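You operate a simulated robot arm through the tools that you are given. There is no shell and no other tool. Be economical: measure what you need, move in short steps, check, and stop when the job is done.

You are at the controls of a simulated two-armed robot. One attempt, no reset.

TASK
Power the horn test at 24 volts and step the grey box on to 2.
Fine: set the volts before the supply goes on; selector at HORN; hold the box while you press its white button.

It is judged by the outcome, as a careful person would: the job done as asked, and still so three seconds after it is handed in. It fails if anything else is knocked over, pushed out of place, dropped, spilled or broken.

THE ROBOT
Two 6-joint arms with two-finger parallel grippers on one trunk, on a base that drives. Base frame: it is fixed to the floor where the robot stands at the start and does not move with it; the origin is under the middle of the robot, x ahead of it, y to its left, z up. Lengths are in m, angles in rad, forces in N, time in s.
The left shoulder is at the start at [-0.089, 0.177, 0.806], the right one opposite. With the tool pointing down near the work surface each hand reaches from about 0.1 to 0.72 m from the robot's upright axis, wherever it stands, measured 20 degrees to its own side. Places, roughly: black button [0.6, -0.1, 0.9]; green button [0.6, 0, 0.9]; red ON button [1, -0.1, 0.9]; red supply switch [0.4, 0, 0.9]; test selector [0.5, 0, 0.9]; volts knob [0.5, -0.1, 0.9]; white STEP button [1, -0.1, 1]. Payload 1.57 kg a hand.
The tool frame of a hand sits at the grasp point between the pads (the TCP): z along the fingers, y along the line on which they close. The tips reach 0.03 m beyond it. Largest opening 0.08 m; finger width 0.017, thickness 0.012; the body of the gripper, 0.04 by 0.082 m, starts 0.08 m behind the TCP.
Orientation is that of the tool frame in the base frame, as a unit quaternion [x, y, z, w]. With the fingers straight down and closing along the base's y, the tool's x points along the base's -x, its y along +y and its z along -z.

THE INTERFACE
- The arms move only by the tool arm_command. It takes "left_motion", "right_motion" or both (then of equal length, played together; a hand with none holds still); each is a list of rows, each a list of 3 entries, a list of its own where there are three numbers: the shift along the base's x, y, z in m, then the turn, a rotation vector about the base's x, y, z in rad, then the closure, from 0 (fully open) to 1 (shut). In form: [[[dx, dy, dz], [ax, ay, az], fingers], ...]. A call has 1 to 20 rows; each row shifts and turns the commanded pose from where the row before left it. Each row takes 0.2 s and may step no farther than 0.05 m and 0.15 rad from the row before; otherwise, or with a gripper value out of range, the whole call is refused. Where a pose cannot be reached the arm comes as near as it can. A force on the tool above 50 N (or 10 N above the force at the start of the call, whichever is more), or a blocked arm, ends the call early, and 0.2 s more pass. The fingers move at their own pace (about 0.072 m/s each) and stop on an object; they squeeze with about 42 N. The grip force told is the motor's: it shows also when the fingers shut on nothing. Time passes only in rows, and 0.2 s behind the last, so rows that do not move let the fingers close. The reply holds the time, the measured pose of the TCP, the force on the tool along the base axes, the opening and the grip force, in the units named above and with some noise, with the torque about the TCP (base axes, N m) and any sound that the robot's microphone picked up.
- Cameras (640 x 400 px; columns grow to the right, rows downward): "scene" is now at [0.0377, -0.0191, 1.5343]; the picture's right is [-0.25, -0.97, 0.00], its down [-0.68, 0.17, -0.71] and it looks along [0.69, -0.18, -0.70] (base axes); focal length 260 px, centre (320, 200). "left" rides on the left gripper at [0.072, 0.007, -0.122] in its tool frame; the picture's right is [-0.09, 1.00, 0.00], its down [-0.84, -0.08, -0.54] and it looks along [-0.54, -0.05, 0.84] (tool axes); focal length 238 px, centre (320, 200). "right" rides on the right gripper at [0.072, -0.007, -0.122] in its tool frame; the picture's right is [0.09, 1.00, 0.00], its down [-0.84, 0.08, -0.54] and it looks along [-0.54, 0.05, 0.84] (tool axes); focal length 238 px, centre (320, 200). There is no depth. A picture from a camera that has moved, and an enlarged one, comes with that camera's place and axes in the base frame and with its lens.
- grab_frame(camera): a new picture of that camera. The clock stands still meanwhile.
- lift_body(by): slides the trunk up (or, below 0, down) by that many m; the arms and the scene camera ride with it, the base frame stays. It gives what a move gives, with no picture.
- base_move(legs): drives the robot by 1 to 6 legs, each [ahead, left, turn to the left] in m, m and rad, along the robot's own axes; the way and the turn of a leg run together, so that a leg with both is an arc; at most 1.5 m and 3.142 rad a leg. The arms and the cameras ride along, it lands a little off, and it stops where it bumps. It gives what a move gives.
- pan_tilt(pan, tilt): turns the head with the scene camera to pan (to the left, within 2.496 rad either way) and tilt (down, from -0.506 to 1.204), counted from straight ahead of the robot. It gives what a move gives.
- inspect(camera, box): a new picture of the part [left, top, right, bottom] of that camera's present view, enlarged. The clock stands still meanwhile.
- hand_in(): hands the job in; it is judged then, once.

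Go step by step. Nothing tells you exact positions but the pictures and the camera data: compare them with the known pose of the tool, close in by small moves and look again before you grip or let go. The budget is 120 turns and 100 pictures, counting those below and the enlarged ones. Unless the task says otherwise, let go and move clear before handing in, and close with one line.

The tools are called after "Request:" by a JSON object that holds its "name" and its "arguments". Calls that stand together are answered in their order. arm_command: Moves the arms, as the interface text tells. Its arguments: {"type":"object","properties":{"left_motion":{"type":"array","items":{"type":"array"}},"right_motion":{"type":"array","items":{"type":"array"}}},"required":[]} The other tools are called the same way: lift_body (by) slides the trunk up or down; base_move (legs) drives the base; pan_tilt (pan, tilt) turns the head that bears the scene camera; grab_frame (camera) takes a picture; inspect (camera, box) takes an enlarged picture of a part of a camera's view; hand_in () hands the job in.

At the start:

```text
t: 0.0
left_tool_pos: [0.4368, 0.0866, 1.1596]
left_tool_rot: [-0.001, 1.0, 0.0, 0.0]
left_ft_force: [0.5, 0.5, -1.1]
left_wrist_torque: [-0.02, -0.01, 0.03]
left_grip_width: 0.0799
left_grip_force: 0.1
right_tool_pos: [0.3677, -0.189, 1.2244]
right_tool_rot: [0.0, 1.0, 0.0, 0.0]
right_ft_force: [0.2, 0.5, 0.6]
right_wrist_torque: [-0.02, 0.0, -0.02]
right_grip_width: 0.0799
right_grip_force: 0.0
trunk travel left (down, up): [-0.25, 0.078]
robot x, y, heading: [-0.0004, 0.0023, -0.003]
head pan, tilt: [-0.25, 0.782]
```

scene: 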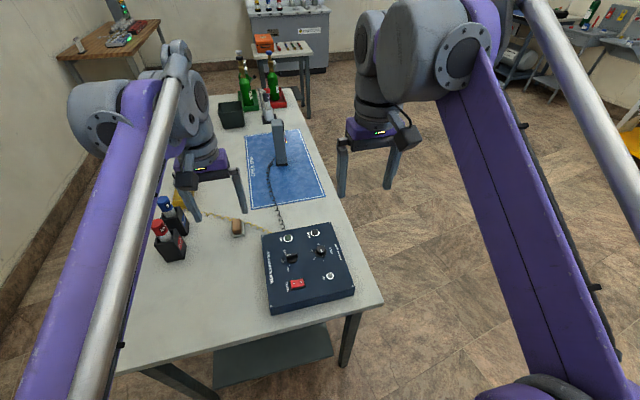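
right: 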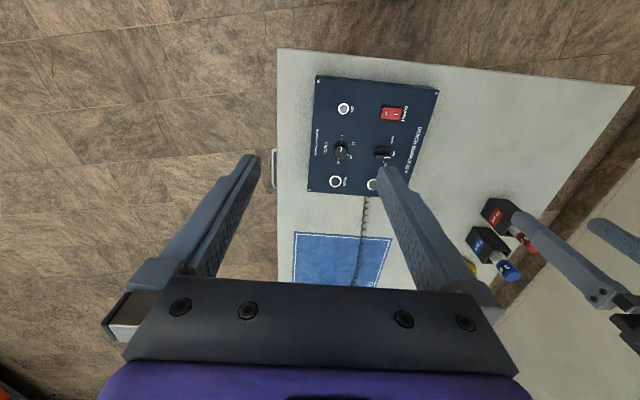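
left: 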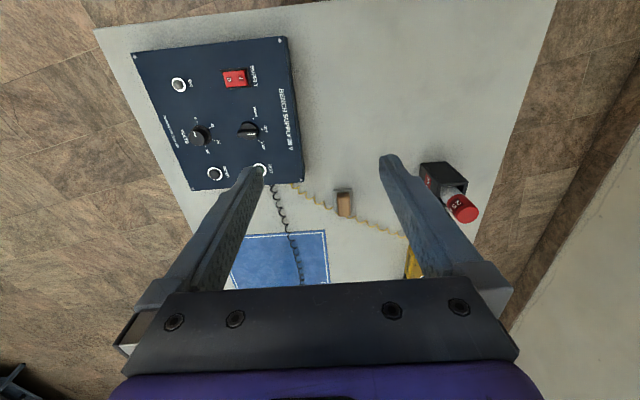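

I see the dark bench supply panel close to the robot and the grey box on a blue mat farther along the bench. I'll take enlarged views of both first.

Request:
{"name": "inspect", "arguments": {"camera": "scene", "box": [250, 210, 370, 320]}}

Request:
{"name": "inspect", "arguments": {"camera": "scene", "box": [220, 90, 340, 215]}}

Request:
{"name": "inspect", "arguments": {"camera": "left", "box": [120, 30, 310, 200]}}

```text
3.64 times, centred on (310, 265) of scene
camera zoom: at [0.0377, -0.0191, 1.5343], right [-0.25, -0.97, 0.0], down [-0.68, 0.17, -0.71], along [0.69, -0.18, -0.7], focal length 944 px, centre (356, -36)
```

zoom: 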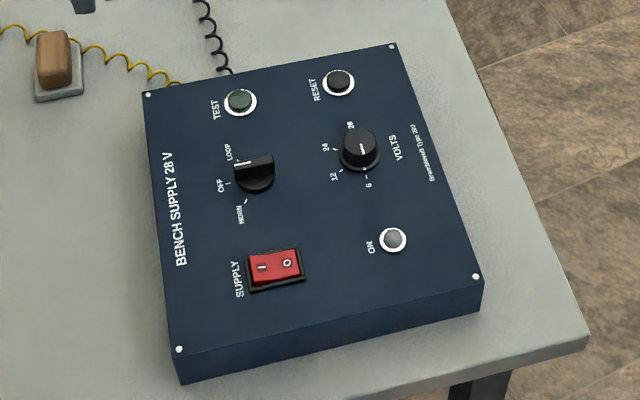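

```text
3.20 times, centred on (280, 152) of scene
camera zoom: at [0.0377, -0.0191, 1.5343], right [-0.25, -0.97, 0.0], down [-0.68, 0.17, -0.71], along [0.69, -0.18, -0.7], focal length 831 px, centre (448, 352)
```

zoom: 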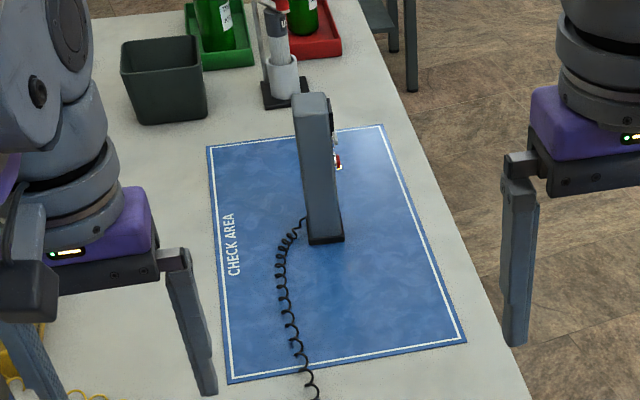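

```text
2.35 times, centred on (215, 115) of left
camera zoom: at [0.3643, 0.0932, 1.2825], right [0.09, 1.0, 0.0], down [0.84, -0.08, 0.54], along [0.54, -0.05, -0.84], focal length 561 px, centre (567, 400)
```

zoom: 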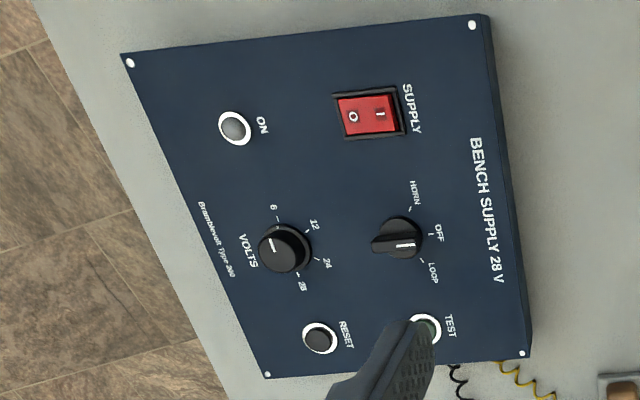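

The panel sits square to the base with its face at z≈0.85: switch (0.396,-0.047), selector (0.48,-0.047), volts (0.48,-0.14), TEST (0.56,-0.046), RESET (0.56,-0.138). Next I clear the left hand away and bring the right hand over the panel for a closer look.

Request:
{"name": "arm_command", "arguments": {"left_motion": [[[-0.02, 0.04, 0.02], [0, 0, 0], 0], [[-0.02, 0.04, 0.02], [0, 0, 0], 0], [[-0.02, 0.04, 0.02], [0, 0, 0], 0], [[0, 0.02, 0], [0, 0, 0], 0], [[0, 0, 0], [0, 0, 0], 0]], "right_motion": [[[0.02, 0.01, -0.04], [0, 0, 0], 0], [[0.02, 0.02, -0.04], [0, 0, 0], 0], [[0.02, 0.02, -0.04], [0, 0, 0], 0], [[0.02, 0.02, -0.04], [0, 0, 0], 0], [[0.015, 0.01, -0.03], [0, 0, 0], 0]]}}

Request:
{"name": "grab_frame", "arguments": {"camera": "right"}}

```text
t: 1.2
left_tool_pos: [0.3764, 0.2266, 1.2201]
left_tool_rot: [0.0, 1.0, 0.0, 0.001]
left_ft_force: [0.0, 0.6, 0.1]
left_wrist_torque: [0.02, -0.01, 0.0]
left_grip_width: 0.0799
left_grip_force: 0.1
right_tool_pos: [0.4635, -0.1093, 1.0344]
right_tool_rot: [0.0, 1.0, 0.0, 0.001]
right_ft_force: [-0.8, 1.0, 1.0]
right_wrist_torque: [0.02, 0.03, 0.01]
right_grip_width: 0.08
right_grip_force: 0.1
trunk travel left (down, up): [-0.25, 0.078]
robot x, y, heading: [-0.0011, -0.0003, -0.002]
head pan, tilt: [-0.25, 0.782]
```

```text
93 pictures are left
camera right: at [0.3912, -0.1162, 1.1571], right [-0.09, 1.0, 0.0], down [0.84, 0.08, 0.54], along [0.54, 0.05, -0.84], focal length 238 px, centre (320, 200)
```

right: 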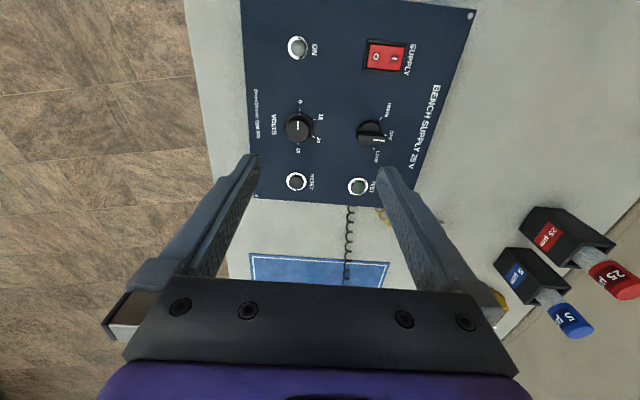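

Request:
{"name": "inspect", "arguments": {"camera": "right", "box": [270, 90, 420, 190]}}

Request:
{"name": "inspect", "arguments": {"camera": "scene", "box": [280, 220, 340, 260]}}

```text
4.00 times, centred on (345, 140) of right
camera zoom: at [0.3912, -0.1162, 1.1571], right [-0.09, 1.0, 0.0], down [0.84, 0.08, 0.54], along [0.54, 0.05, -0.84], focal length 953 px, centre (220, 440)
```

zoom: 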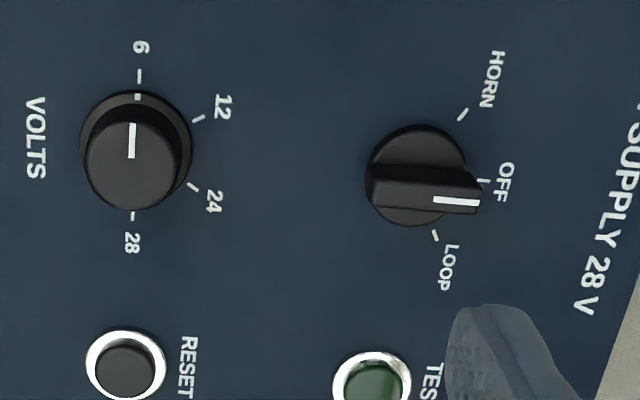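

```text
10.00 times, centred on (310, 240) of scene
camera zoom: at [0.0382, -0.0192, 1.5343], right [-0.25, -0.97, 0.0], down [-0.68, 0.17, -0.71], along [0.69, -0.18, -0.7], focal length 2596 px, centre (420, -200)
```

zoom: 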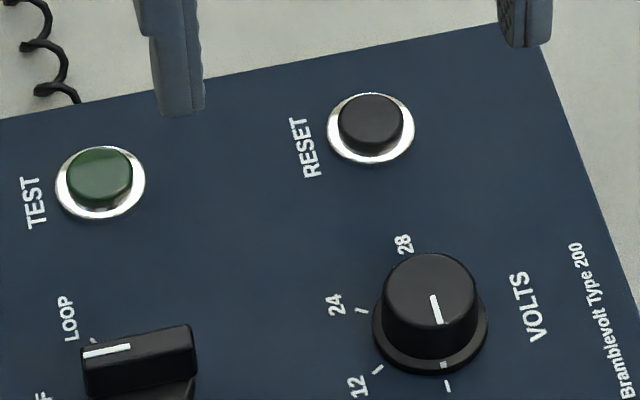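

Volts is at 6 now, and the 24 tick is about 120° clockwise from it; the selector is at OFF. I turn the right hand +60° above the volts knob (0.4805,-0.137) to be ready for that turn.

Request:
{"name": "arm_command", "arguments": {"right_motion": [[[0.003, -0.004, -0.01], [0, 0, 0.15], 0.3], [[0.003, -0.004, -0.01], [0, 0, 0.15], 0.3], [[0.003, -0.004, -0.01], [0, 0, 0.15], 0.3], [[0.002, -0.004, -0.01], [0, 0, 0.15], 0.3], [[0.002, -0.004, -0.01], [0, 0, 0.15], 0.3], [[0.002, -0.004, -0.01], [0, 0, 0.15], 0.3], [[0.002, -0.004, -0.014], [0, 0, 0.15], 0.3], [[0, 0, -0.03], [0, 0, 0], 0.3], [[0, 0, 0], [0, 0, 0], 0.3]]}}

Request:
{"name": "grab_frame", "arguments": {"camera": "right"}}

Request:
{"name": "inspect", "arguments": {"camera": "scene", "box": [260, 200, 380, 275]}}

```text
t: 3.2
left_tool_pos: [0.3749, 0.2265, 1.219]
left_tool_rot: [0.0, 1.0, 0.0, 0.001]
left_ft_force: [0.1, -0.7, 0.3]
left_wrist_torque: [0.0, -0.02, 0.01]
left_grip_width: 0.0801
left_grip_force: 0.1
right_tool_pos: [0.4808, -0.1374, 0.9317]
right_tool_rot: [-0.502, 0.865, 0.0, 0.0]
right_ft_force: [0.1, -0.2, 0.4]
right_wrist_torque: [0.02, 0.04, -0.03]
right_grip_width: 0.0559
right_grip_force: 0.1
trunk travel left (down, up): [-0.25, 0.078]
robot x, y, heading: [0.0003, 0.0001, 0.002]
head pan, tilt: [-0.25, 0.782]
```

```text
90 pictures are left
camera right: at [0.4495, -0.2029, 1.0535], right [-0.91, 0.42, 0.0], down [0.35, 0.76, 0.54], along [0.23, 0.49, -0.84], focal length 238 px, centre (320, 200)
```

right: 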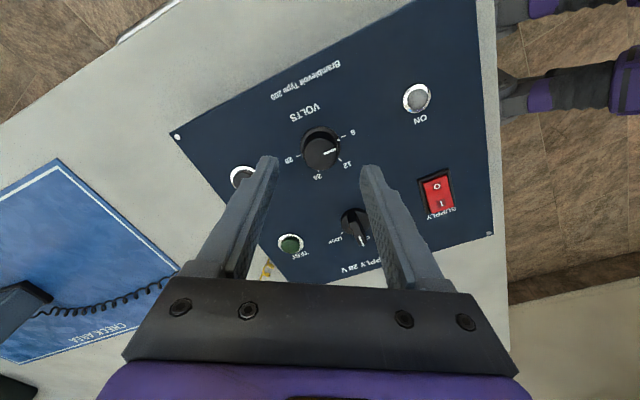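

```text
5.33 times, centred on (320, 238) of scene
camera zoom: at [0.0375, -0.0191, 1.5343], right [-0.25, -0.97, 0.0], down [-0.68, 0.17, -0.71], along [0.69, -0.18, -0.7], focal length 1384 px, centre (320, 0)
```

zoom: 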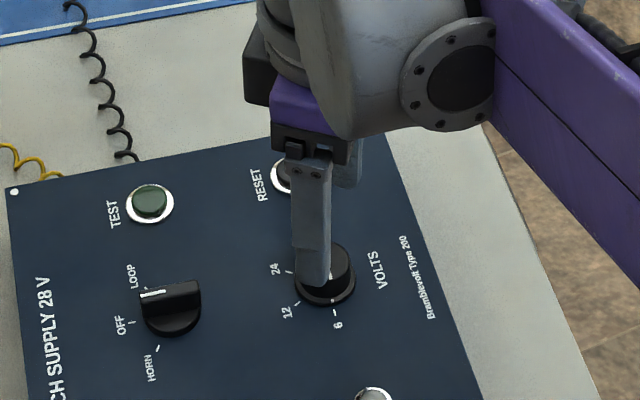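

The knob reads (0.481,-0.136), under the TCP. I descend to about z 0.886 and close on it.

Request:
{"name": "arm_command", "arguments": {"right_motion": [[[0, 0.001, -0.02], [0, 0, 0], 0.3], [[0, 0, -0.016], [0, 0, 0], 0.3], [[0, 0, -0.01], [0, 0, 0], 0.3], [[0, 0, 0], [0, 0, 0], 0.8], [[0, 0, 0], [0, 0, 0], 0.8], [[0, 0, 0], [0, 0, 0], 0.8]]}}

Request:
{"name": "grab_frame", "arguments": {"camera": "right"}}

```text
t: 4.6
left_tool_pos: [0.3753, 0.2269, 1.219]
left_tool_rot: [-0.001, 1.0, 0.001, 0.0]
left_ft_force: [-0.6, -0.2, 0.6]
left_wrist_torque: [-0.03, 0.01, 0.0]
left_grip_width: 0.0799
left_grip_force: 0.0
right_tool_pos: [0.4795, -0.1363, 0.8851]
right_tool_rot: [-0.501, 0.866, 0.0, 0.0]
right_ft_force: [-1.8, 1.7, -3.9]
right_wrist_torque: [0.07, 0.05, 0.02]
right_grip_width: 0.0286
right_grip_force: 38.8
trunk travel left (down, up): [-0.25, 0.078]
robot x, y, heading: [-0.0003, 0.0037, 0.002]
head pan, tilt: [-0.25, 0.782]
```

```text
88 pictures are left
camera right: at [0.4496, -0.2016, 1.0075], right [-0.91, 0.42, 0.0], down [0.35, 0.76, 0.54], along [0.23, 0.49, -0.84], focal length 238 px, centre (320, 200)
```

right: 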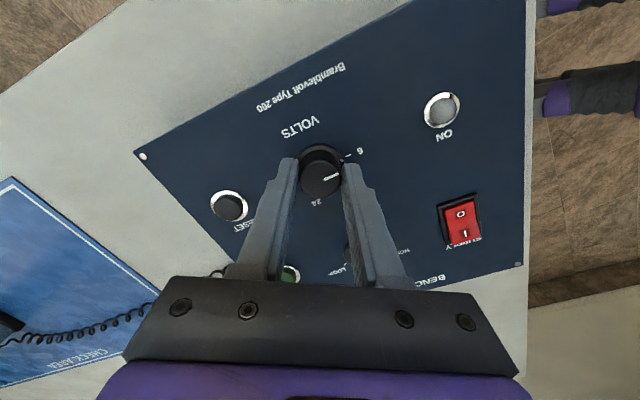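

The knob is gripped at 28.6 mm. I turn it clockwise by 2.09 rad.

Request:
{"name": "arm_command", "arguments": {"right_motion": [[[0, 0, 0], [0, 0, -0.15], 0.8], [[0, 0, 0], [0, 0, -0.15], 0.8], [[0, 0, 0], [0, 0, -0.15], 0.8], [[0, 0, 0], [0, 0, -0.15], 0.8], [[0, 0, 0], [0, 0, -0.15], 0.8], [[0, 0, 0], [0, 0, -0.15], 0.8], [[0, 0, 0], [0, 0, -0.15], 0.8], [[0, 0, 0], [0, 0, -0.15], 0.8], [[0, 0, 0], [0, 0, -0.15], 0.8], [[0, 0, 0], [0, 0, -0.15], 0.8], [[0, 0, 0], [0, 0, -0.15], 0.8], [[0, 0, 0], [0, 0, -0.15], 0.8], [[0, 0, 0], [0, 0, -0.15], 0.8], [[0, 0, 0], [0, 0, -0.14], 0.8], [[0, 0, 0], [0, 0, 0], 0.8]]}}

Request:
{"name": "grab_frame", "arguments": {"camera": "right"}}

```text
t: 7.8
left_tool_pos: [0.3759, 0.2283, 1.2188]
left_tool_rot: [0.0, 1.0, 0.0, 0.001]
left_ft_force: [-0.3, 0.0, 0.3]
left_wrist_torque: [-0.01, -0.03, 0.0]
left_grip_width: 0.08
left_grip_force: 0.0
right_tool_pos: [0.479, -0.1342, 0.8857]
right_tool_rot: [0.497, 0.868, 0.0, 0.001]
right_ft_force: [-7.1, 18.1, -7.7]
right_wrist_torque: [0.52, 0.18, 0.01]
right_grip_width: 0.0286
right_grip_force: 39.2
trunk travel left (down, up): [-0.25, 0.078]
robot x, y, heading: [0.0005, 0.0033, 0.001]
head pan, tilt: [-0.25, 0.782]
```

```text
87 pictures are left
camera right: at [0.4375, -0.0755, 1.0077], right [0.81, 0.58, 0.0], down [0.49, -0.68, 0.54], along [0.32, -0.44, -0.84], focal length 238 px, centre (320, 200)
```

right: 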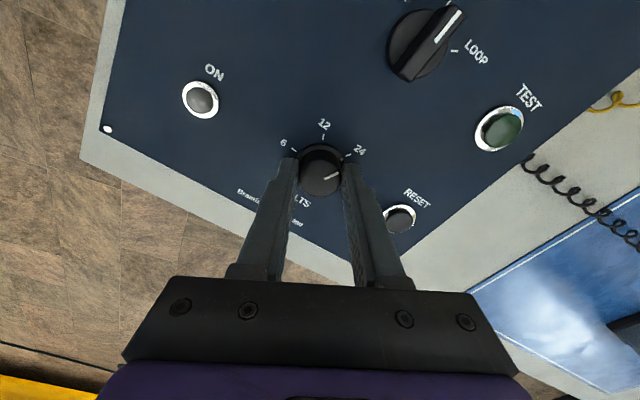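

The pointer is on 24. I release, rise and check it.

Request:
{"name": "arm_command", "arguments": {"right_motion": [[[0, 0, 0], [0, 0, 0], 0.3], [[0, 0, 0], [0, 0, 0], 0.3], [[0, 0, 0.03], [0, 0, 0], 0.3], [[0, 0, 0.04], [0, 0, 0], 0.3], [[0, 0, 0.02], [0, 0, 0], 0.3]]}}

Request:
{"name": "inspect", "arguments": {"camera": "right", "box": [220, 60, 480, 230]}}

```text
t: 9.0
left_tool_pos: [0.3751, 0.226, 1.2185]
left_tool_rot: [0.0, 1.0, -0.001, -0.001]
left_ft_force: [0.2, -0.2, 0.6]
left_wrist_torque: [-0.03, 0.03, -0.01]
left_grip_width: 0.0801
left_grip_force: 0.0
right_tool_pos: [0.4803, -0.1373, 0.9753]
right_tool_rot: [0.497, 0.868, 0.0, 0.0]
right_ft_force: [0.5, -0.6, 0.7]
right_wrist_torque: [0.0, -0.04, -0.02]
right_grip_width: 0.0562
right_grip_force: 0.1
trunk travel left (down, up): [-0.25, 0.078]
robot x, y, heading: [-0.0017, 0.0014, -0.002]
head pan, tilt: [-0.25, 0.782]
```

```text
2.35 times, centred on (350, 145) of right
camera zoom: at [0.4378, -0.0776, 1.0978], right [0.81, 0.58, 0.0], down [0.49, -0.68, 0.54], along [0.32, -0.44, -0.84], focal length 561 px, centre (249, 329)
```

zoom: 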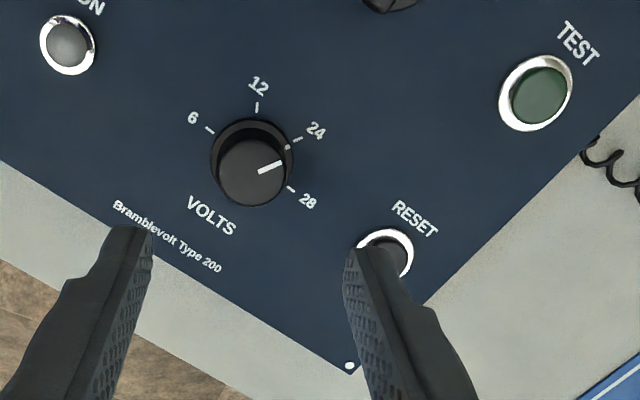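

Volts is exactly on 24. Next the selector: the hand turns to -90° and moves above (0.481,-0.044) to grip the bar across.

Request:
{"name": "arm_command", "arguments": {"right_motion": [[[0, 0.025, 0], [0, 0, -0.13], 0.3], [[0, 0.025, 0], [0, 0, -0.13], 0.3], [[0, 0.025, 0], [0, 0, -0.13], 0.3], [[0, 0.017, 0], [0, 0, -0.13], 0.3], [[0, 0, -0.035], [0, 0, 0], 0.3], [[0, 0, 0], [0, 0, 0], 0.3]]}}

Request:
{"name": "grab_frame", "arguments": {"camera": "right"}}

Request:
{"name": "inspect", "arguments": {"camera": "scene", "box": [250, 215, 370, 290]}}

```text
t: 10.4
left_tool_pos: [0.3749, 0.2271, 1.2184]
left_tool_rot: [0.0, 1.0, 0.0, -0.001]
left_ft_force: [-0.7, 1.0, 0.0]
left_wrist_torque: [-0.03, -0.04, 0.03]
left_grip_width: 0.0796
left_grip_force: 0.0
right_tool_pos: [0.4808, -0.0449, 0.9403]
right_tool_rot: [0.703, 0.711, 0.0, 0.0]
right_ft_force: [-0.7, 0.2, -0.9]
right_wrist_torque: [0.03, 0.03, 0.0]
right_grip_width: 0.056
right_grip_force: 0.1
trunk travel left (down, up): [-0.25, 0.078]
robot x, y, heading: [-0.0013, 0.0001, -0.002]
head pan, tilt: [-0.25, 0.782]
```

```text
85 pictures are left
camera right: at [0.4728, 0.0283, 1.0624], right [0.99, 0.1, 0.0], down [0.09, -0.84, 0.54], along [0.06, -0.54, -0.84], focal length 238 px, centre (320, 200)
```

right: 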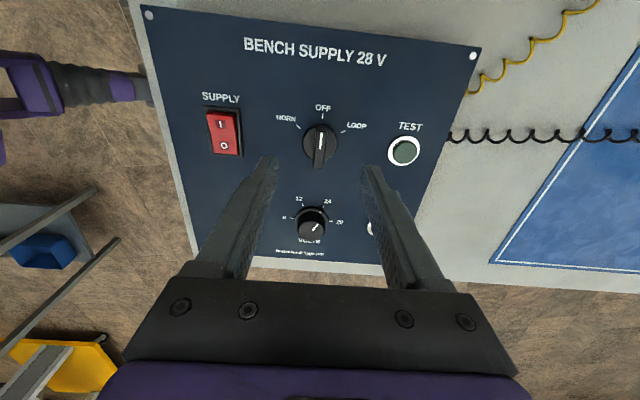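

```text
5.33 times, centred on (310, 252) of scene
camera zoom: at [0.0374, -0.019, 1.5343], right [-0.25, -0.97, 0.0], down [-0.68, 0.17, -0.71], along [0.69, -0.18, -0.7], focal length 1384 px, centre (373, -80)
```

zoom: 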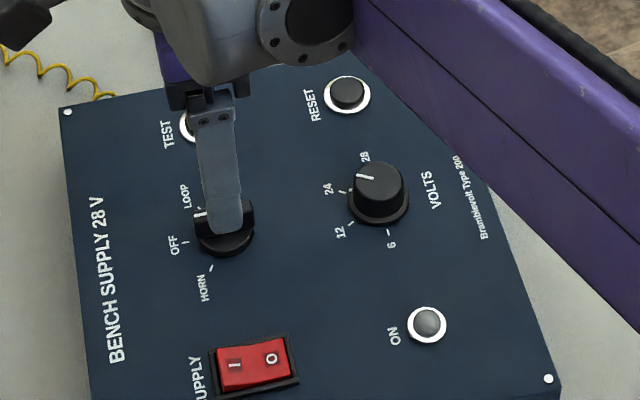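

The bar is centred between the fingers. I descend and close on it.

Request:
{"name": "arm_command", "arguments": {"right_motion": [[[0, -0.001, -0.02], [0, 0, 0], 0.3], [[0, 0, -0.02], [0, 0, 0], 0.3], [[0, 0, -0.013], [0, 0, 0], 0.3], [[0, 0, 0], [0, 0, 0], 0.9], [[0, 0, 0], [0, 0, 0], 0.9], [[0, 0, 0], [0, 0, 0], 0.9]]}}

Request:
{"name": "inspect", "arguments": {"camera": "right", "box": [240, 80, 400, 180]}}

```text
t: 11.8
left_tool_pos: [0.3754, 0.2266, 1.2188]
left_tool_rot: [0.0, 1.0, 0.001, 0.0]
left_ft_force: [-0.4, 0.4, -0.8]
left_wrist_torque: [-0.05, 0.01, 0.04]
left_grip_width: 0.0801
left_grip_force: 0.1
right_tool_pos: [0.4792, -0.0466, 0.8871]
right_tool_rot: [0.704, 0.711, 0.0, 0.0]
right_ft_force: [0.5, 0.5, -2.1]
right_wrist_torque: [0.0, 0.0, -0.01]
right_grip_width: 0.0095
right_grip_force: 27.4
trunk travel left (down, up): [-0.25, 0.078]
robot x, y, heading: [-0.0024, 0.0031, 0.0]
head pan, tilt: [-0.25, 0.782]
```

```text
4.00 times, centred on (320, 130) of right
camera zoom: at [0.4727, 0.0266, 1.0093], right [0.99, 0.1, 0.0], down [0.09, -0.84, 0.54], along [0.06, -0.54, -0.84], focal length 953 px, centre (320, 480)
```

zoom: 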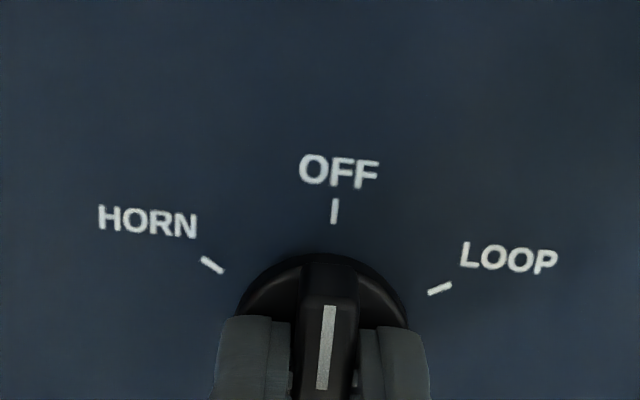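

The bar is gripped. I turn it counterclockwise towards HORN by about 1.0 rad, then look.

Request:
{"name": "arm_command", "arguments": {"right_motion": [[[0, 0, 0], [0, 0, 0.15], 0.95], [[0, 0, 0], [0, 0, 0.15], 0.95], [[0, 0, 0], [0, 0, 0.15], 0.95], [[0, 0, 0], [0, 0, 0.15], 0.95], [[0, 0, 0], [0, 0, 0.15], 0.95], [[0, 0, 0], [0, 0, 0.15], 0.95], [[0, 0, 0], [0, 0, 0.1], 0.95], [[0, 0, 0], [0, 0, 0], 0.95]]}}

Request:
{"name": "inspect", "arguments": {"camera": "right", "box": [240, 80, 400, 180]}}

```text
t: 13.6
left_tool_pos: [0.3762, 0.2268, 1.219]
left_tool_rot: [-0.001, 1.0, 0.001, -0.001]
left_ft_force: [-0.3, 0.2, 0.0]
left_wrist_torque: [0.03, 0.01, -0.02]
left_grip_width: 0.0801
left_grip_force: 0.0
right_tool_pos: [0.481, -0.0457, 0.8881]
right_tool_rot: [0.275, 0.961, -0.001, 0.0]
right_ft_force: [9.6, -0.9, 8.1]
right_wrist_torque: [0.25, 0.2, 0.04]
right_grip_width: 0.0095
right_grip_force: 27.3
trunk travel left (down, up): [-0.25, 0.078]
robot x, y, heading: [-0.0029, 0.0003, -0.007]
head pan, tilt: [-0.25, 0.782]
```

```text
4.00 times, centred on (320, 130) of right
camera zoom: at [0.4159, -0.0126, 1.0093], right [0.45, 0.89, 0.0], down [0.75, -0.38, 0.54], along [0.48, -0.24, -0.84], focal length 953 px, centre (320, 480)
```

zoom: 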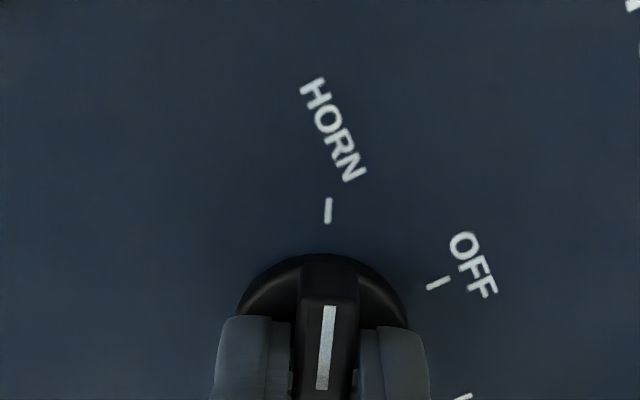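

It's aligned with HORN to within about 2°. I nudge it a touch more, release and rise.

Request:
{"name": "arm_command", "arguments": {"right_motion": [[[0, 0, 0], [0, 0, 0.045], 0.95], [[0, 0, 0], [0, 0, 0], 0.5], [[0, 0, 0], [0, 0, 0], 0.5], [[0, 0, 0.04], [0, 0, 0], 0.5], [[0, 0, 0.04], [0, 0, 0], 0.5], [[0, 0, 0], [0, 0, 0], 0.5]]}}

Request:
{"name": "grab_frame", "arguments": {"camera": "right"}}

Request:
{"name": "inspect", "arguments": {"camera": "right", "box": [220, 60, 400, 175]}}

```text
t: 15.0
left_tool_pos: [0.3756, 0.2263, 1.2182]
left_tool_rot: [0.0, 1.0, 0.0, 0.0]
left_ft_force: [0.4, -0.7, 0.2]
left_wrist_torque: [-0.01, 0.0, 0.04]
left_grip_width: 0.0801
left_grip_force: 0.1
right_tool_pos: [0.4798, -0.0461, 0.9681]
right_tool_rot: [0.255, 0.967, -0.001, 0.0]
right_ft_force: [-0.2, 0.0, -0.2]
right_wrist_torque: [-0.01, 0.03, -0.01]
right_grip_width: 0.04
right_grip_force: 0.1
trunk travel left (down, up): [-0.25, 0.078]
robot x, y, heading: [0.0008, -0.0019, 0.002]
head pan, tilt: [-0.25, 0.782]
```

```text
81 pictures are left
camera right: at [0.4134, -0.0156, 1.0893], right [0.41, 0.91, 0.0], down [0.77, -0.34, 0.54], along [0.49, -0.22, -0.84], focal length 238 px, centre (320, 200)
```

right: 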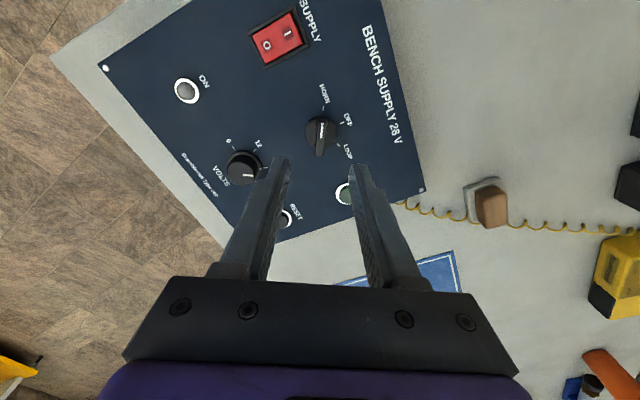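

```text
3.48 times, centred on (310, 118) of right
camera zoom: at [0.4134, -0.0156, 1.0893], right [0.41, 0.91, 0.0], down [0.77, -0.34, 0.54], along [0.49, -0.22, -0.84], focal length 829 px, centre (355, 487)
```

zoom: 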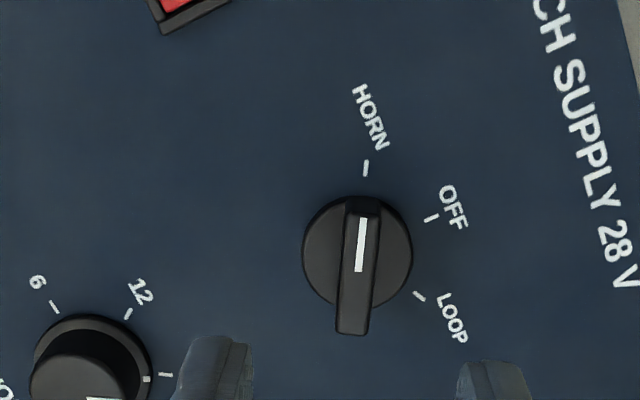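

The selector is on HORN. For the rocker I use the right finger alone with the gripper wide open, so the other finger stays off the panel: TCP y≈+0.010, x 0.396.

Request:
{"name": "arm_command", "arguments": {"right_motion": [[[-0.02, 0.014, 0], [0, 0, 0.13], 0.2], [[-0.02, 0.014, 0], [0, 0, 0.13], 0], [[-0.02, 0.014, 0], [0, 0, 0.13], 0], [[-0.02, 0.014, 0], [0, 0, 0.127], 0], [[-0.004, 0, -0.04], [0, 0, 0], 0], [[0, 0, 0], [0, 0, 0], 0]]}}

Request:
{"name": "grab_frame", "arguments": {"camera": "right"}}

Request:
{"name": "inspect", "arguments": {"camera": "scene", "box": [240, 215, 360, 315]}}

```text
t: 16.4
left_tool_pos: [0.3749, 0.226, 1.2186]
left_tool_rot: [0.0, 1.0, 0.0, 0.0]
left_ft_force: [-0.1, -0.6, 0.1]
left_wrist_torque: [0.01, -0.03, 0.01]
left_grip_width: 0.0796
left_grip_force: 0.1
right_tool_pos: [0.3962, 0.0097, 0.928]
right_tool_rot: [-0.002, 1.0, -0.001, -0.001]
right_ft_force: [-0.4, 0.1, -0.8]
right_wrist_torque: [0.02, -0.02, 0.02]
right_grip_width: 0.0801
right_grip_force: 0.0
trunk travel left (down, up): [-0.25, 0.078]
robot x, y, heading: [0.0006, -0.0025, -0.002]
head pan, tilt: [-0.25, 0.782]
```

```text
79 pictures are left
camera right: at [0.3233, 0.0043, 1.049], right [-0.09, 1.0, 0.0], down [0.84, 0.08, 0.54], along [0.54, 0.05, -0.84], focal length 238 px, centre (320, 200)
```

right: 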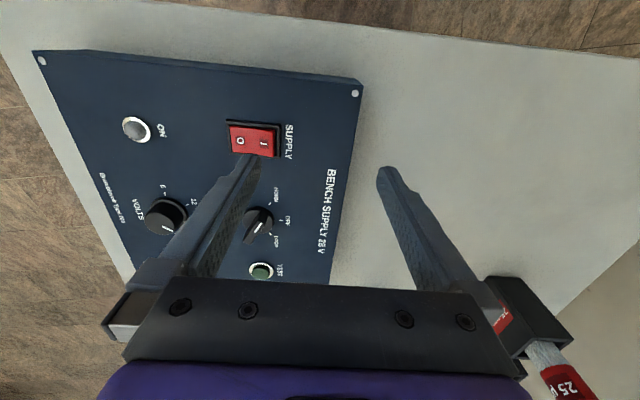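

```text
4.00 times, centred on (300, 265) of scene
camera zoom: at [0.0373, -0.0191, 1.5343], right [-0.25, -0.97, 0.0], down [-0.68, 0.17, -0.71], along [0.69, -0.18, -0.7], focal length 1038 px, centre (400, -60)
```

zoom: 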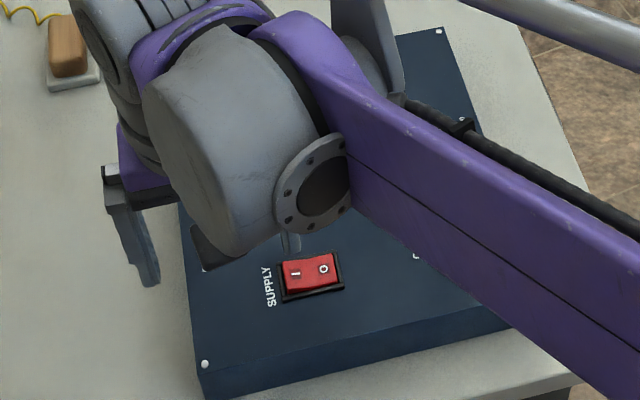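

The "I" half is at (0.394,-0.0365) and the finger is over it. I descend gradually.

Request:
{"name": "arm_command", "arguments": {"right_motion": [[[-0.002, 0, -0.02], [0, 0, 0], 0], [[0, 0, -0.014], [0, 0, 0], 0], [[0, 0, -0.006], [0, 0, 0], 0]]}}

Request:
{"name": "inspect", "arguments": {"camera": "right", "box": [180, 60, 340, 180]}}

```text
t: 17.2
left_tool_pos: [0.3756, 0.2272, 1.2197]
left_tool_rot: [0.0, 1.0, 0.001, 0.0]
left_ft_force: [0.3, 0.4, -0.9]
left_wrist_torque: [0.04, 0.0, 0.02]
left_grip_width: 0.08
left_grip_force: 0.0
right_tool_pos: [0.3936, 0.0105, 0.8883]
right_tool_rot: [-0.001, 1.0, 0.0, 0.0]
right_ft_force: [1.6, 0.7, 10.7]
right_wrist_torque: [-0.52, -0.02, 0.06]
right_grip_width: 0.0788
right_grip_force: 0.0
trunk travel left (down, up): [-0.25, 0.078]
robot x, y, heading: [-0.0014, -0.0012, 0.0]
head pan, tilt: [-0.25, 0.782]
```

```text
3.33 times, centred on (260, 120) of right
camera zoom: at [0.3218, 0.0043, 1.0097], right [-0.09, 1.0, 0.0], down [0.84, 0.08, 0.54], along [0.54, 0.05, -0.84], focal length 794 px, centre (520, 467)
```

zoom: 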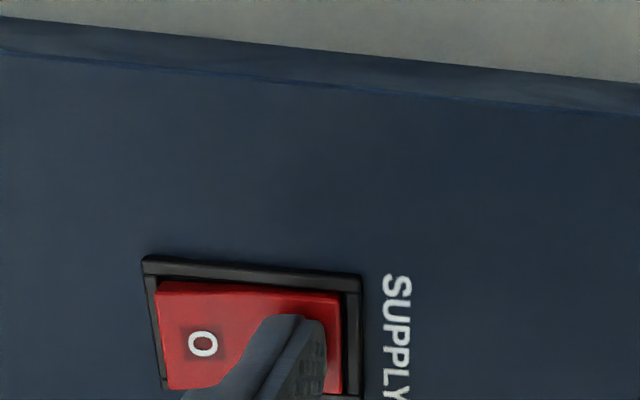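

There is contact at about 11 N. I press a little farther.

Request:
{"name": "arm_command", "arguments": {"right_motion": [[[0, 0, -0.003], [0, 0, 0], 0], [[0, 0, -0.002], [0, 0, 0], 0]]}}

Request:
{"name": "inspect", "arguments": {"camera": "right", "box": [110, 60, 340, 220]}}

```text
t: 17.7
left_tool_pos: [0.3741, 0.2264, 1.2185]
left_tool_rot: [0.0, 1.0, 0.0, 0.001]
left_ft_force: [-0.1, 0.1, 0.0]
left_wrist_torque: [-0.01, 0.01, 0.03]
left_grip_width: 0.0802
left_grip_force: 0.1
right_tool_pos: [0.3932, 0.0101, 0.8873]
right_tool_rot: [-0.002, 1.0, -0.002, 0.001]
right_ft_force: [-1.7, 2.9, 30.6]
right_wrist_torque: [-1.49, 0.09, -0.07]
right_grip_width: 0.0786
right_grip_force: 0.1
trunk travel left (down, up): [-0.25, 0.078]
robot x, y, heading: [-0.0009, -0.0015, -0.004]
head pan, tilt: [-0.25, 0.782]
stopped in row 2 (right hand): the force on the tool passed its limit at 57 N (the readings are from after the stop); the commanded pose is now the measured one
```

```text
2.50 times, centred on (225, 140) of right
camera zoom: at [0.3215, 0.0046, 1.0093], right [-0.1, 1.0, 0.0], down [0.83, 0.08, 0.54], along [0.54, 0.05, -0.84], focal length 596 px, centre (558, 350)
```

zoom: 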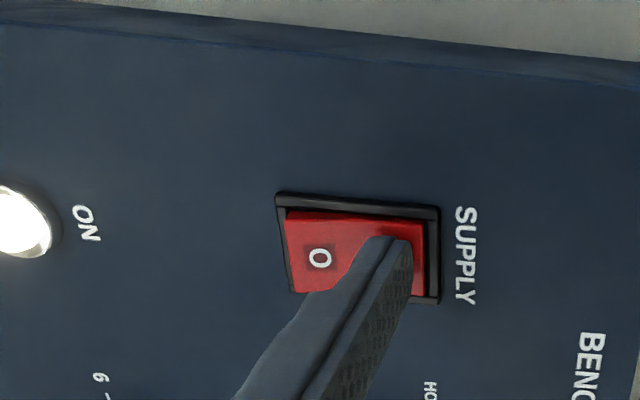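

The ON lamp is lit. I lift off and check the panel.

Request:
{"name": "arm_command", "arguments": {"right_motion": [[[0, 0, 0.03], [0, 0, 0], 0], [[0, 0, 0.05], [0, 0, 0], 0], [[-0.01, -0.05, 0.05], [0, 0, 0], 0], [[-0.01, -0.05, 0.05], [0, 0, 0], 0], [[0, -0.05, 0.05], [0, 0, 0], 0], [[0, -0.05, 0.05], [0, 0, 0], 0], [[0, -0.05, 0], [0, 0, 0], 0]]}}

Request:
{"name": "inspect", "arguments": {"camera": "scene", "box": [240, 205, 380, 320]}}

Request:
{"name": "grab_frame", "arguments": {"camera": "scene"}}

```text
refused: row 3 steps farther than a row can; nothing moved
```

```text
3.48 times, centred on (310, 262) of scene
camera zoom: at [0.0358, -0.0186, 1.5345], right [-0.25, -0.97, 0.0], down [-0.68, 0.17, -0.71], along [0.69, -0.18, -0.7], focal length 903 px, centre (355, -17)
```

zoom: 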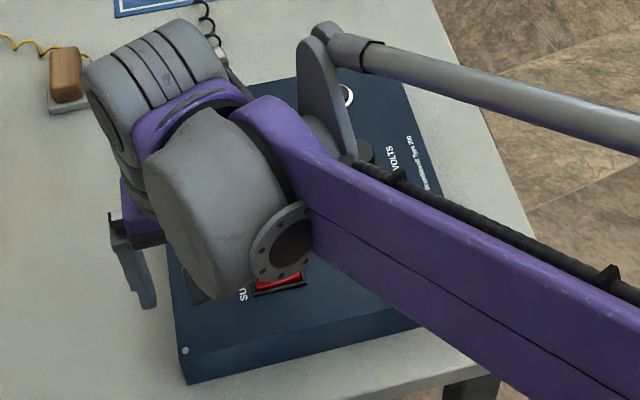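

```text
74 pictures are left
camera scene: at [0.0358, -0.0186, 1.5345], right [-0.25, -0.97, 0.0], down [-0.68, 0.17, -0.71], along [0.69, -0.18, -0.7], focal length 260 px, centre (320, 200)
```

scene: 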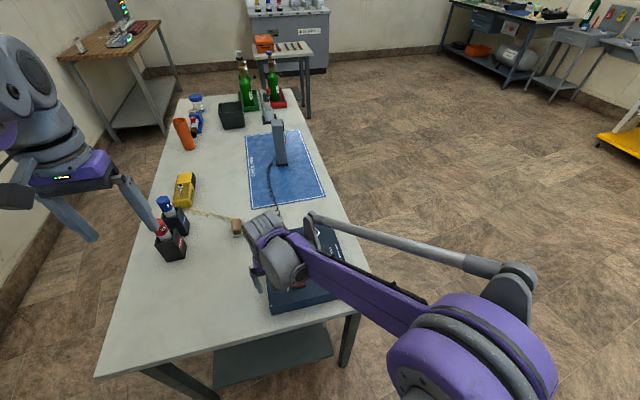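

That call was refused because a step was too large. I retry with smaller steps.

Request:
{"name": "arm_command", "arguments": {"right_motion": [[[0, 0, 0.03], [0, 0, 0], 0], [[0, 0, 0.045], [0, 0, 0], 0], [[-0.005, -0.03, 0.035], [0, 0, 0], 0], [[-0.005, -0.03, 0.035], [0, 0, 0], 0], [[0, -0.03, 0.035], [0, 0, 0], 0], [[0, -0.03, 0.035], [0, 0, 0], 0], [[0, -0.045, 0.01], [0, 0, 0], 0], [[0, -0.045, 0], [0, 0, 0], 0]]}}

Request:
{"name": "inspect", "arguments": {"camera": "scene", "box": [240, 205, 380, 320]}}

Request:
{"name": "inspect", "arguments": {"camera": "scene", "box": [150, 90, 350, 220]}}

```text
t: 19.5
left_tool_pos: [0.3767, 0.226, 1.2194]
left_tool_rot: [0.0, 1.0, 0.0, 0.0]
left_ft_force: [0.1, 1.2, -0.4]
left_wrist_torque: [0.01, 0.02, 0.01]
left_grip_width: 0.08
left_grip_force: 0.1
right_tool_pos: [0.3851, -0.2014, 1.1111]
right_tool_rot: [-0.001, 1.0, 0.0, 0.002]
right_ft_force: [0.8, -0.3, 0.6]
right_wrist_torque: [0.0, -0.02, -0.03]
right_grip_width: 0.0802
right_grip_force: 0.0
trunk travel left (down, up): [-0.25, 0.078]
robot x, y, heading: [-0.0004, 0.0028, -0.001]
head pan, tilt: [-0.25, 0.782]
```

```text
3.48 times, centred on (310, 262) of scene
camera zoom: at [0.0379, -0.0198, 1.5343], right [-0.25, -0.97, 0.0], down [-0.68, 0.17, -0.71], along [0.69, -0.17, -0.7], focal length 903 px, centre (355, -17)
```

zoom: 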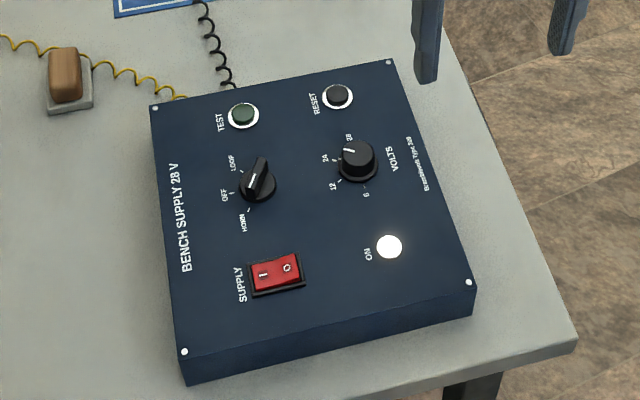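

```text
3.08 times, centred on (250, 155) of scene
camera zoom: at [0.0379, -0.0198, 1.5343], right [-0.25, -0.97, 0.0], down [-0.68, 0.17, -0.71], along [0.69, -0.17, -0.7], focal length 799 px, centre (535, 338)
```

zoom: 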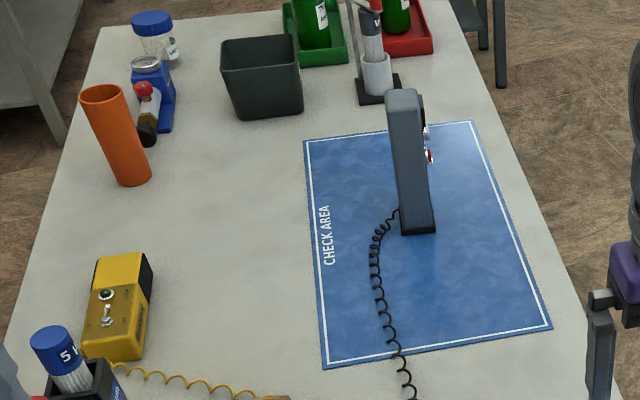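

The supply is on at 24 V with the selector at HORN. The grey box stands at about (1.02,-0.09), buttons facing -y, so I'll drive round to the right side of the bench and face it.

Request:
{"name": "base_move", "arguments": {"legs": [[0, -0.7, 0], [1.0, 0, 0], [0, 0, 1.57]]}}

Request:
{"name": "pan_tilt", "arguments": {"pan": 0, "tilt": 0.75}}

Request:
{"name": "grab_frame", "arguments": {"camera": "scene"}}

```text
t: 34.6
left_tool_pos: [0.7791, -0.3164, 1.2182]
left_tool_rot: [-0.706, 0.709, 0.0, 0.0]
left_ft_force: [-0.3, 0.6, -0.3]
left_wrist_torque: [-0.01, 0.03, 0.01]
left_grip_width: 0.0799
left_grip_force: 0.1
right_tool_pos: [1.2055, -0.3089, 1.1121]
right_tool_rot: [-0.706, 0.708, -0.001, 0.002]
right_ft_force: [-0.1, -0.1, 1.0]
right_wrist_torque: [0.01, 0.02, -0.02]
right_grip_width: 0.0802
right_grip_force: 0.0
trunk travel left (down, up): [-0.25, 0.078]
robot x, y, heading: [1.0059, -0.6928, 1.564]
head pan, tilt: [-0.25, 0.782]
```

```text
t: 35.4
left_tool_pos: [0.7784, -0.3162, 1.2192]
left_tool_rot: [-0.706, 0.709, 0.0, 0.0]
left_ft_force: [-0.7, 0.6, -0.4]
left_wrist_torque: [0.01, 0.02, -0.02]
left_grip_width: 0.08
left_grip_force: 0.0
right_tool_pos: [1.2055, -0.3093, 1.112]
right_tool_rot: [-0.707, 0.707, 0.0, 0.003]
right_ft_force: [-0.3, -0.4, -0.4]
right_wrist_torque: [0.0, 0.02, 0.0]
right_grip_width: 0.0801
right_grip_force: 0.0
trunk travel left (down, up): [-0.25, 0.078]
robot x, y, heading: [1.0052, -0.6918, 1.562]
head pan, tilt: [0.0, 0.75]
```

```text
71 pictures are left
camera scene: at [1.0036, -0.6493, 1.5368], right [1.0, -0.01, 0.0], down [0.0, -0.68, -0.73], along [0.0, 0.73, -0.68], focal length 260 px, centre (320, 200)
```

scene: 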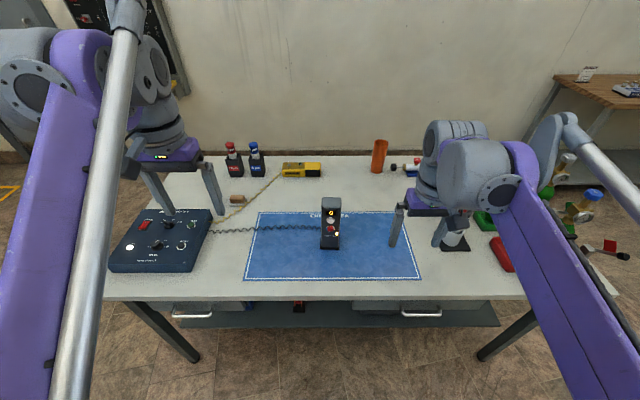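

Request:
{"name": "inspect", "arguments": {"camera": "scene", "box": [300, 185, 360, 260]}}

Request:
{"name": "inspect", "arguments": {"camera": "scene", "box": [100, 195, 230, 280]}}

```text
5.33 times, centred on (330, 222) of scene
camera zoom: at [1.0036, -0.6493, 1.5368], right [1.0, -0.01, 0.0], down [0.0, -0.68, -0.73], along [0.0, 0.73, -0.68], focal length 1384 px, centre (267, 80)
```

zoom: 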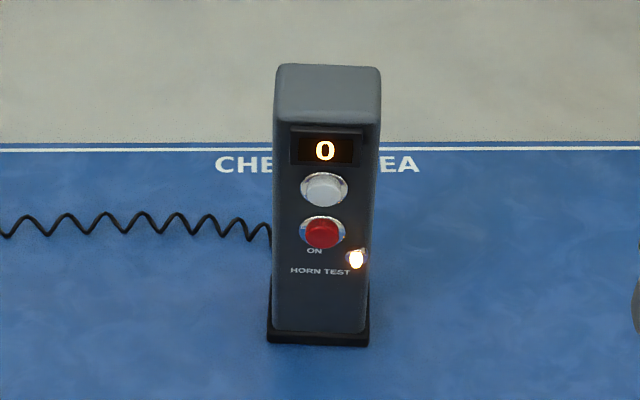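

```text
4.71 times, centred on (165, 238) of scene
camera zoom: at [1.0036, -0.6493, 1.5368], right [1.0, -0.01, 0.0], down [0.0, -0.68, -0.73], along [0.0, 0.73, -0.68], focal length 1222 px, centre (1049, 24)
```

zoom: 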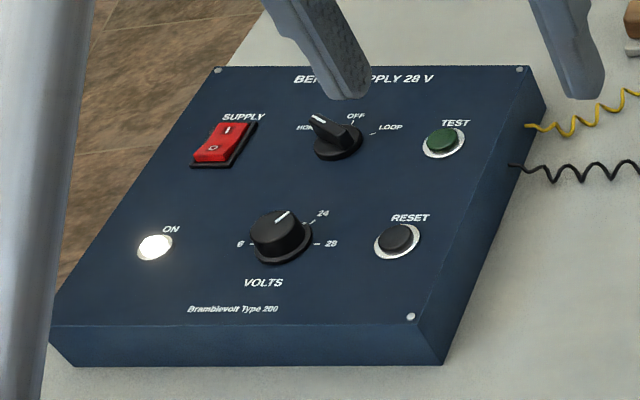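

The grey box is the "HORN TEST" unit: it is powered, shows 0, and has the white STEP button at about (1.040,-0.11,0.951). I'll hold it across its 58 mm width from above with the left hand and press STEP with the right.

Request:
{"name": "arm_command", "arguments": {"left_motion": [[[0.032, 0.028, -0.01], [0, 0, 0], 0], [[0.033, 0.029, -0.01], [0, 0, 0], 0], [[0.033, 0.029, -0.01], [0, 0, 0], 0], [[0.033, 0.029, -0.01], [0, 0, 0], 0], [[0.033, 0.029, -0.01], [0, 0, 0], 0], [[0.033, 0.029, -0.01], [0, 0, 0], 0], [[0.033, 0.029, -0.01], [0, 0, 0], 0], [[0.033, 0.029, -0.01], [0, 0, 0], 0], [[0, 0, 0], [0, 0, 0], 0]], "right_motion": [[[0.02, -0.02, 0], [0, 0, 0], 0.5], [[0.02, -0.02, 0], [0, 0, 0], 1], [[0.02, -0.02, 0], [0, 0, 0], 1], [[0.02, -0.02, 0], [0, 0, 0], 1], [[0, 0, 0], [0, 0, 0], 1], [[0, 0, 0], [0, 0, 0], 1], [[0, 0, 0], [0, 0, 0], 1], [[0, 0, 0], [0, 0, 0], 1], [[0, 0, 0], [0, 0, 0], 1]]}}

Request:
{"name": "grab_frame", "arguments": {"camera": "left"}}

Request:
{"name": "grab_frame", "arguments": {"camera": "scene"}}

```text
t: 37.4
left_tool_pos: [1.0135, -0.1458, 1.1075]
left_tool_rot: [-0.704, 0.71, 0.0, 0.0]
left_ft_force: [-0.2, 0.3, 0.3]
left_wrist_torque: [0.02, 0.0, -0.02]
left_grip_width: 0.0797
left_grip_force: 0.1
left hand out of reach, approached as far as the arm can: row 6, 7, 8
right_tool_pos: [1.2865, -0.3883, 1.1123]
right_tool_rot: [-0.706, 0.708, 0.0, 0.002]
right_ft_force: [1.1, 0.5, 0.4]
right_wrist_torque: [0.0, 0.01, 0.0]
right_grip_width: 0.0
right_grip_force: 21.5
trunk travel left (down, up): [-0.25, 0.078]
robot x, y, heading: [1.0067, -0.6932, 1.563]
head pan, tilt: [0.0, 0.75]
```

```text
68 pictures are left
camera left: at [1.0069, -0.2164, 1.2302], right [-1.0, 0.1, 0.0], down [0.08, 0.84, 0.54], along [0.05, 0.54, -0.84], focal length 238 px, centre (320, 200)
```

left: 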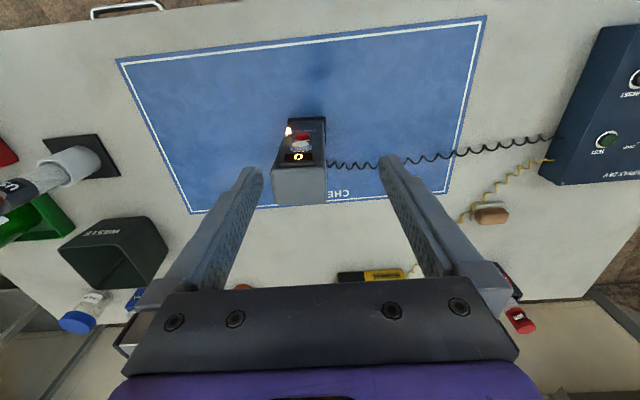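

```text
67 pictures are left
camera scene: at [1.0035, -0.6494, 1.5369], right [1.0, 0.0, 0.0], down [0.0, -0.68, -0.73], along [0.0, 0.73, -0.68], focal length 260 px, centre (320, 200)
```

scene: 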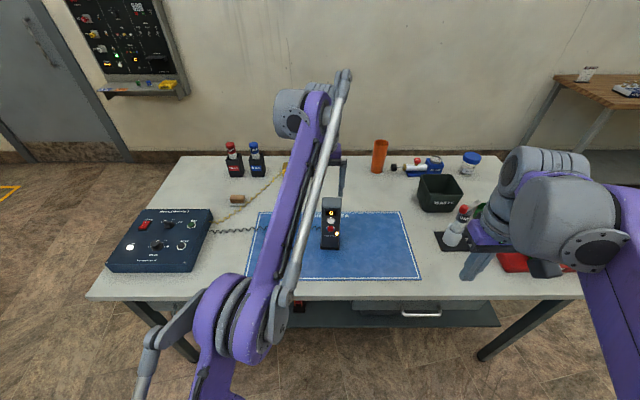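

The left hand is at its reach limit at this height. I drive ahead 0.08 m; the hand stays above the box top.

Request:
{"name": "base_move", "arguments": {"legs": [[0.08, 0, 0]]}}

Request:
{"name": "grab_frame", "arguments": {"camera": "left"}}

```text
t: 38.4
left_tool_pos: [1.0133, -0.0654, 1.1074]
left_tool_rot: [-0.705, 0.709, 0.0, 0.001]
left_ft_force: [0.0, -0.2, -0.1]
left_wrist_torque: [-0.01, -0.03, -0.02]
left_grip_width: 0.08
left_grip_force: 0.0
right_tool_pos: [1.286, -0.3104, 1.1123]
right_tool_rot: [-0.707, 0.708, 0.0, 0.001]
right_ft_force: [-0.2, -0.8, -0.6]
right_wrist_torque: [-0.02, 0.01, -0.04]
right_grip_width: 0.0
right_grip_force: 20.3
trunk travel left (down, up): [-0.25, 0.078]
robot x, y, heading: [1.0051, -0.6118, 1.569]
head pan, tilt: [0.0, 0.75]
```

```text
66 pictures are left
camera left: at [1.0073, -0.1376, 1.2301], right [-1.0, 0.1, 0.0], down [0.08, 0.84, 0.54], along [0.05, 0.54, -0.84], focal length 238 px, centre (320, 200)
```

left: 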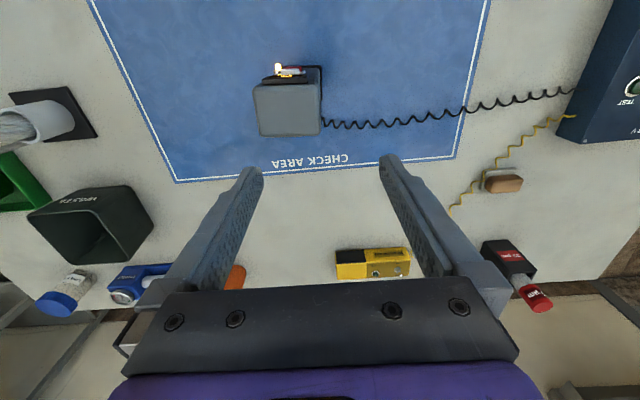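

The box top centre is at about (1.041,-0.090). I align above it, lower to just over the top, and check before straddling.

Request:
{"name": "arm_command", "arguments": {"left_motion": [[[0.014, -0.012, 0], [0, 0, 0], 0], [[0.014, -0.013, 0], [0, 0, 0], 0], [[0, 0, -0.03], [0, 0, 0], 0], [[0, 0, -0.025], [0, 0, 0], 0], [[0, 0, 0], [0, 0, 0], 0]]}}

Request:
{"name": "grab_frame", "arguments": {"camera": "left"}}

Request:
{"name": "inspect", "arguments": {"camera": "scene", "box": [270, 150, 390, 260]}}

```text
t: 39.6
left_tool_pos: [1.0419, -0.0912, 1.0512]
left_tool_rot: [-0.705, 0.709, -0.001, 0.0]
left_ft_force: [-0.1, 0.4, -0.9]
left_wrist_torque: [-0.01, -0.02, 0.01]
left_grip_width: 0.0799
left_grip_force: 0.1
right_tool_pos: [1.2857, -0.3098, 1.1128]
right_tool_rot: [-0.706, 0.708, 0.0, 0.002]
right_ft_force: [-0.4, -0.3, -0.7]
right_wrist_torque: [0.0, -0.01, 0.01]
right_grip_width: 0.0
right_grip_force: 21.7
trunk travel left (down, up): [-0.25, 0.078]
robot x, y, heading: [1.0003, -0.6123, 1.56]
head pan, tilt: [0.0, 0.75]
```

```text
65 pictures are left
camera left: at [1.0355, -0.1633, 1.1742], right [-1.0, 0.1, 0.0], down [0.08, 0.84, 0.54], along [0.05, 0.54, -0.84], focal length 238 px, centre (320, 200)
```

left: 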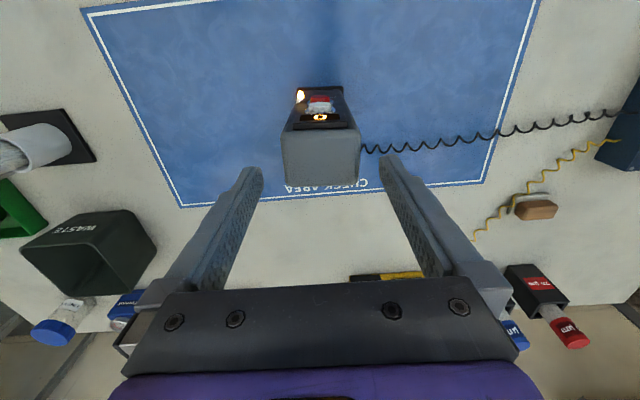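

```text
3.64 times, centred on (330, 205) of scene
camera zoom: at [1.0039, -0.5711, 1.5369], right [1.0, 0.0, 0.0], down [0.0, -0.68, -0.73], along [0.0, 0.73, -0.68], focal length 944 px, centre (284, 182)
```

zoom: 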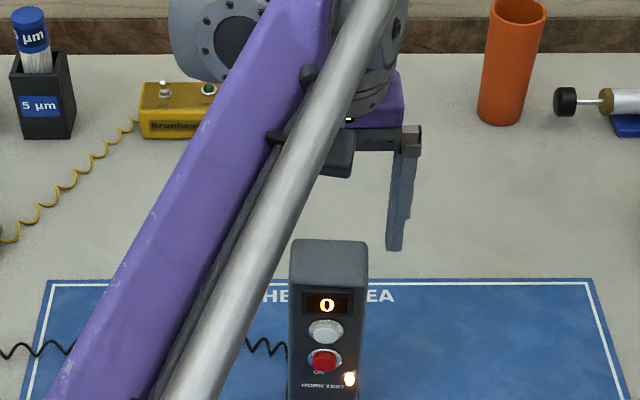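

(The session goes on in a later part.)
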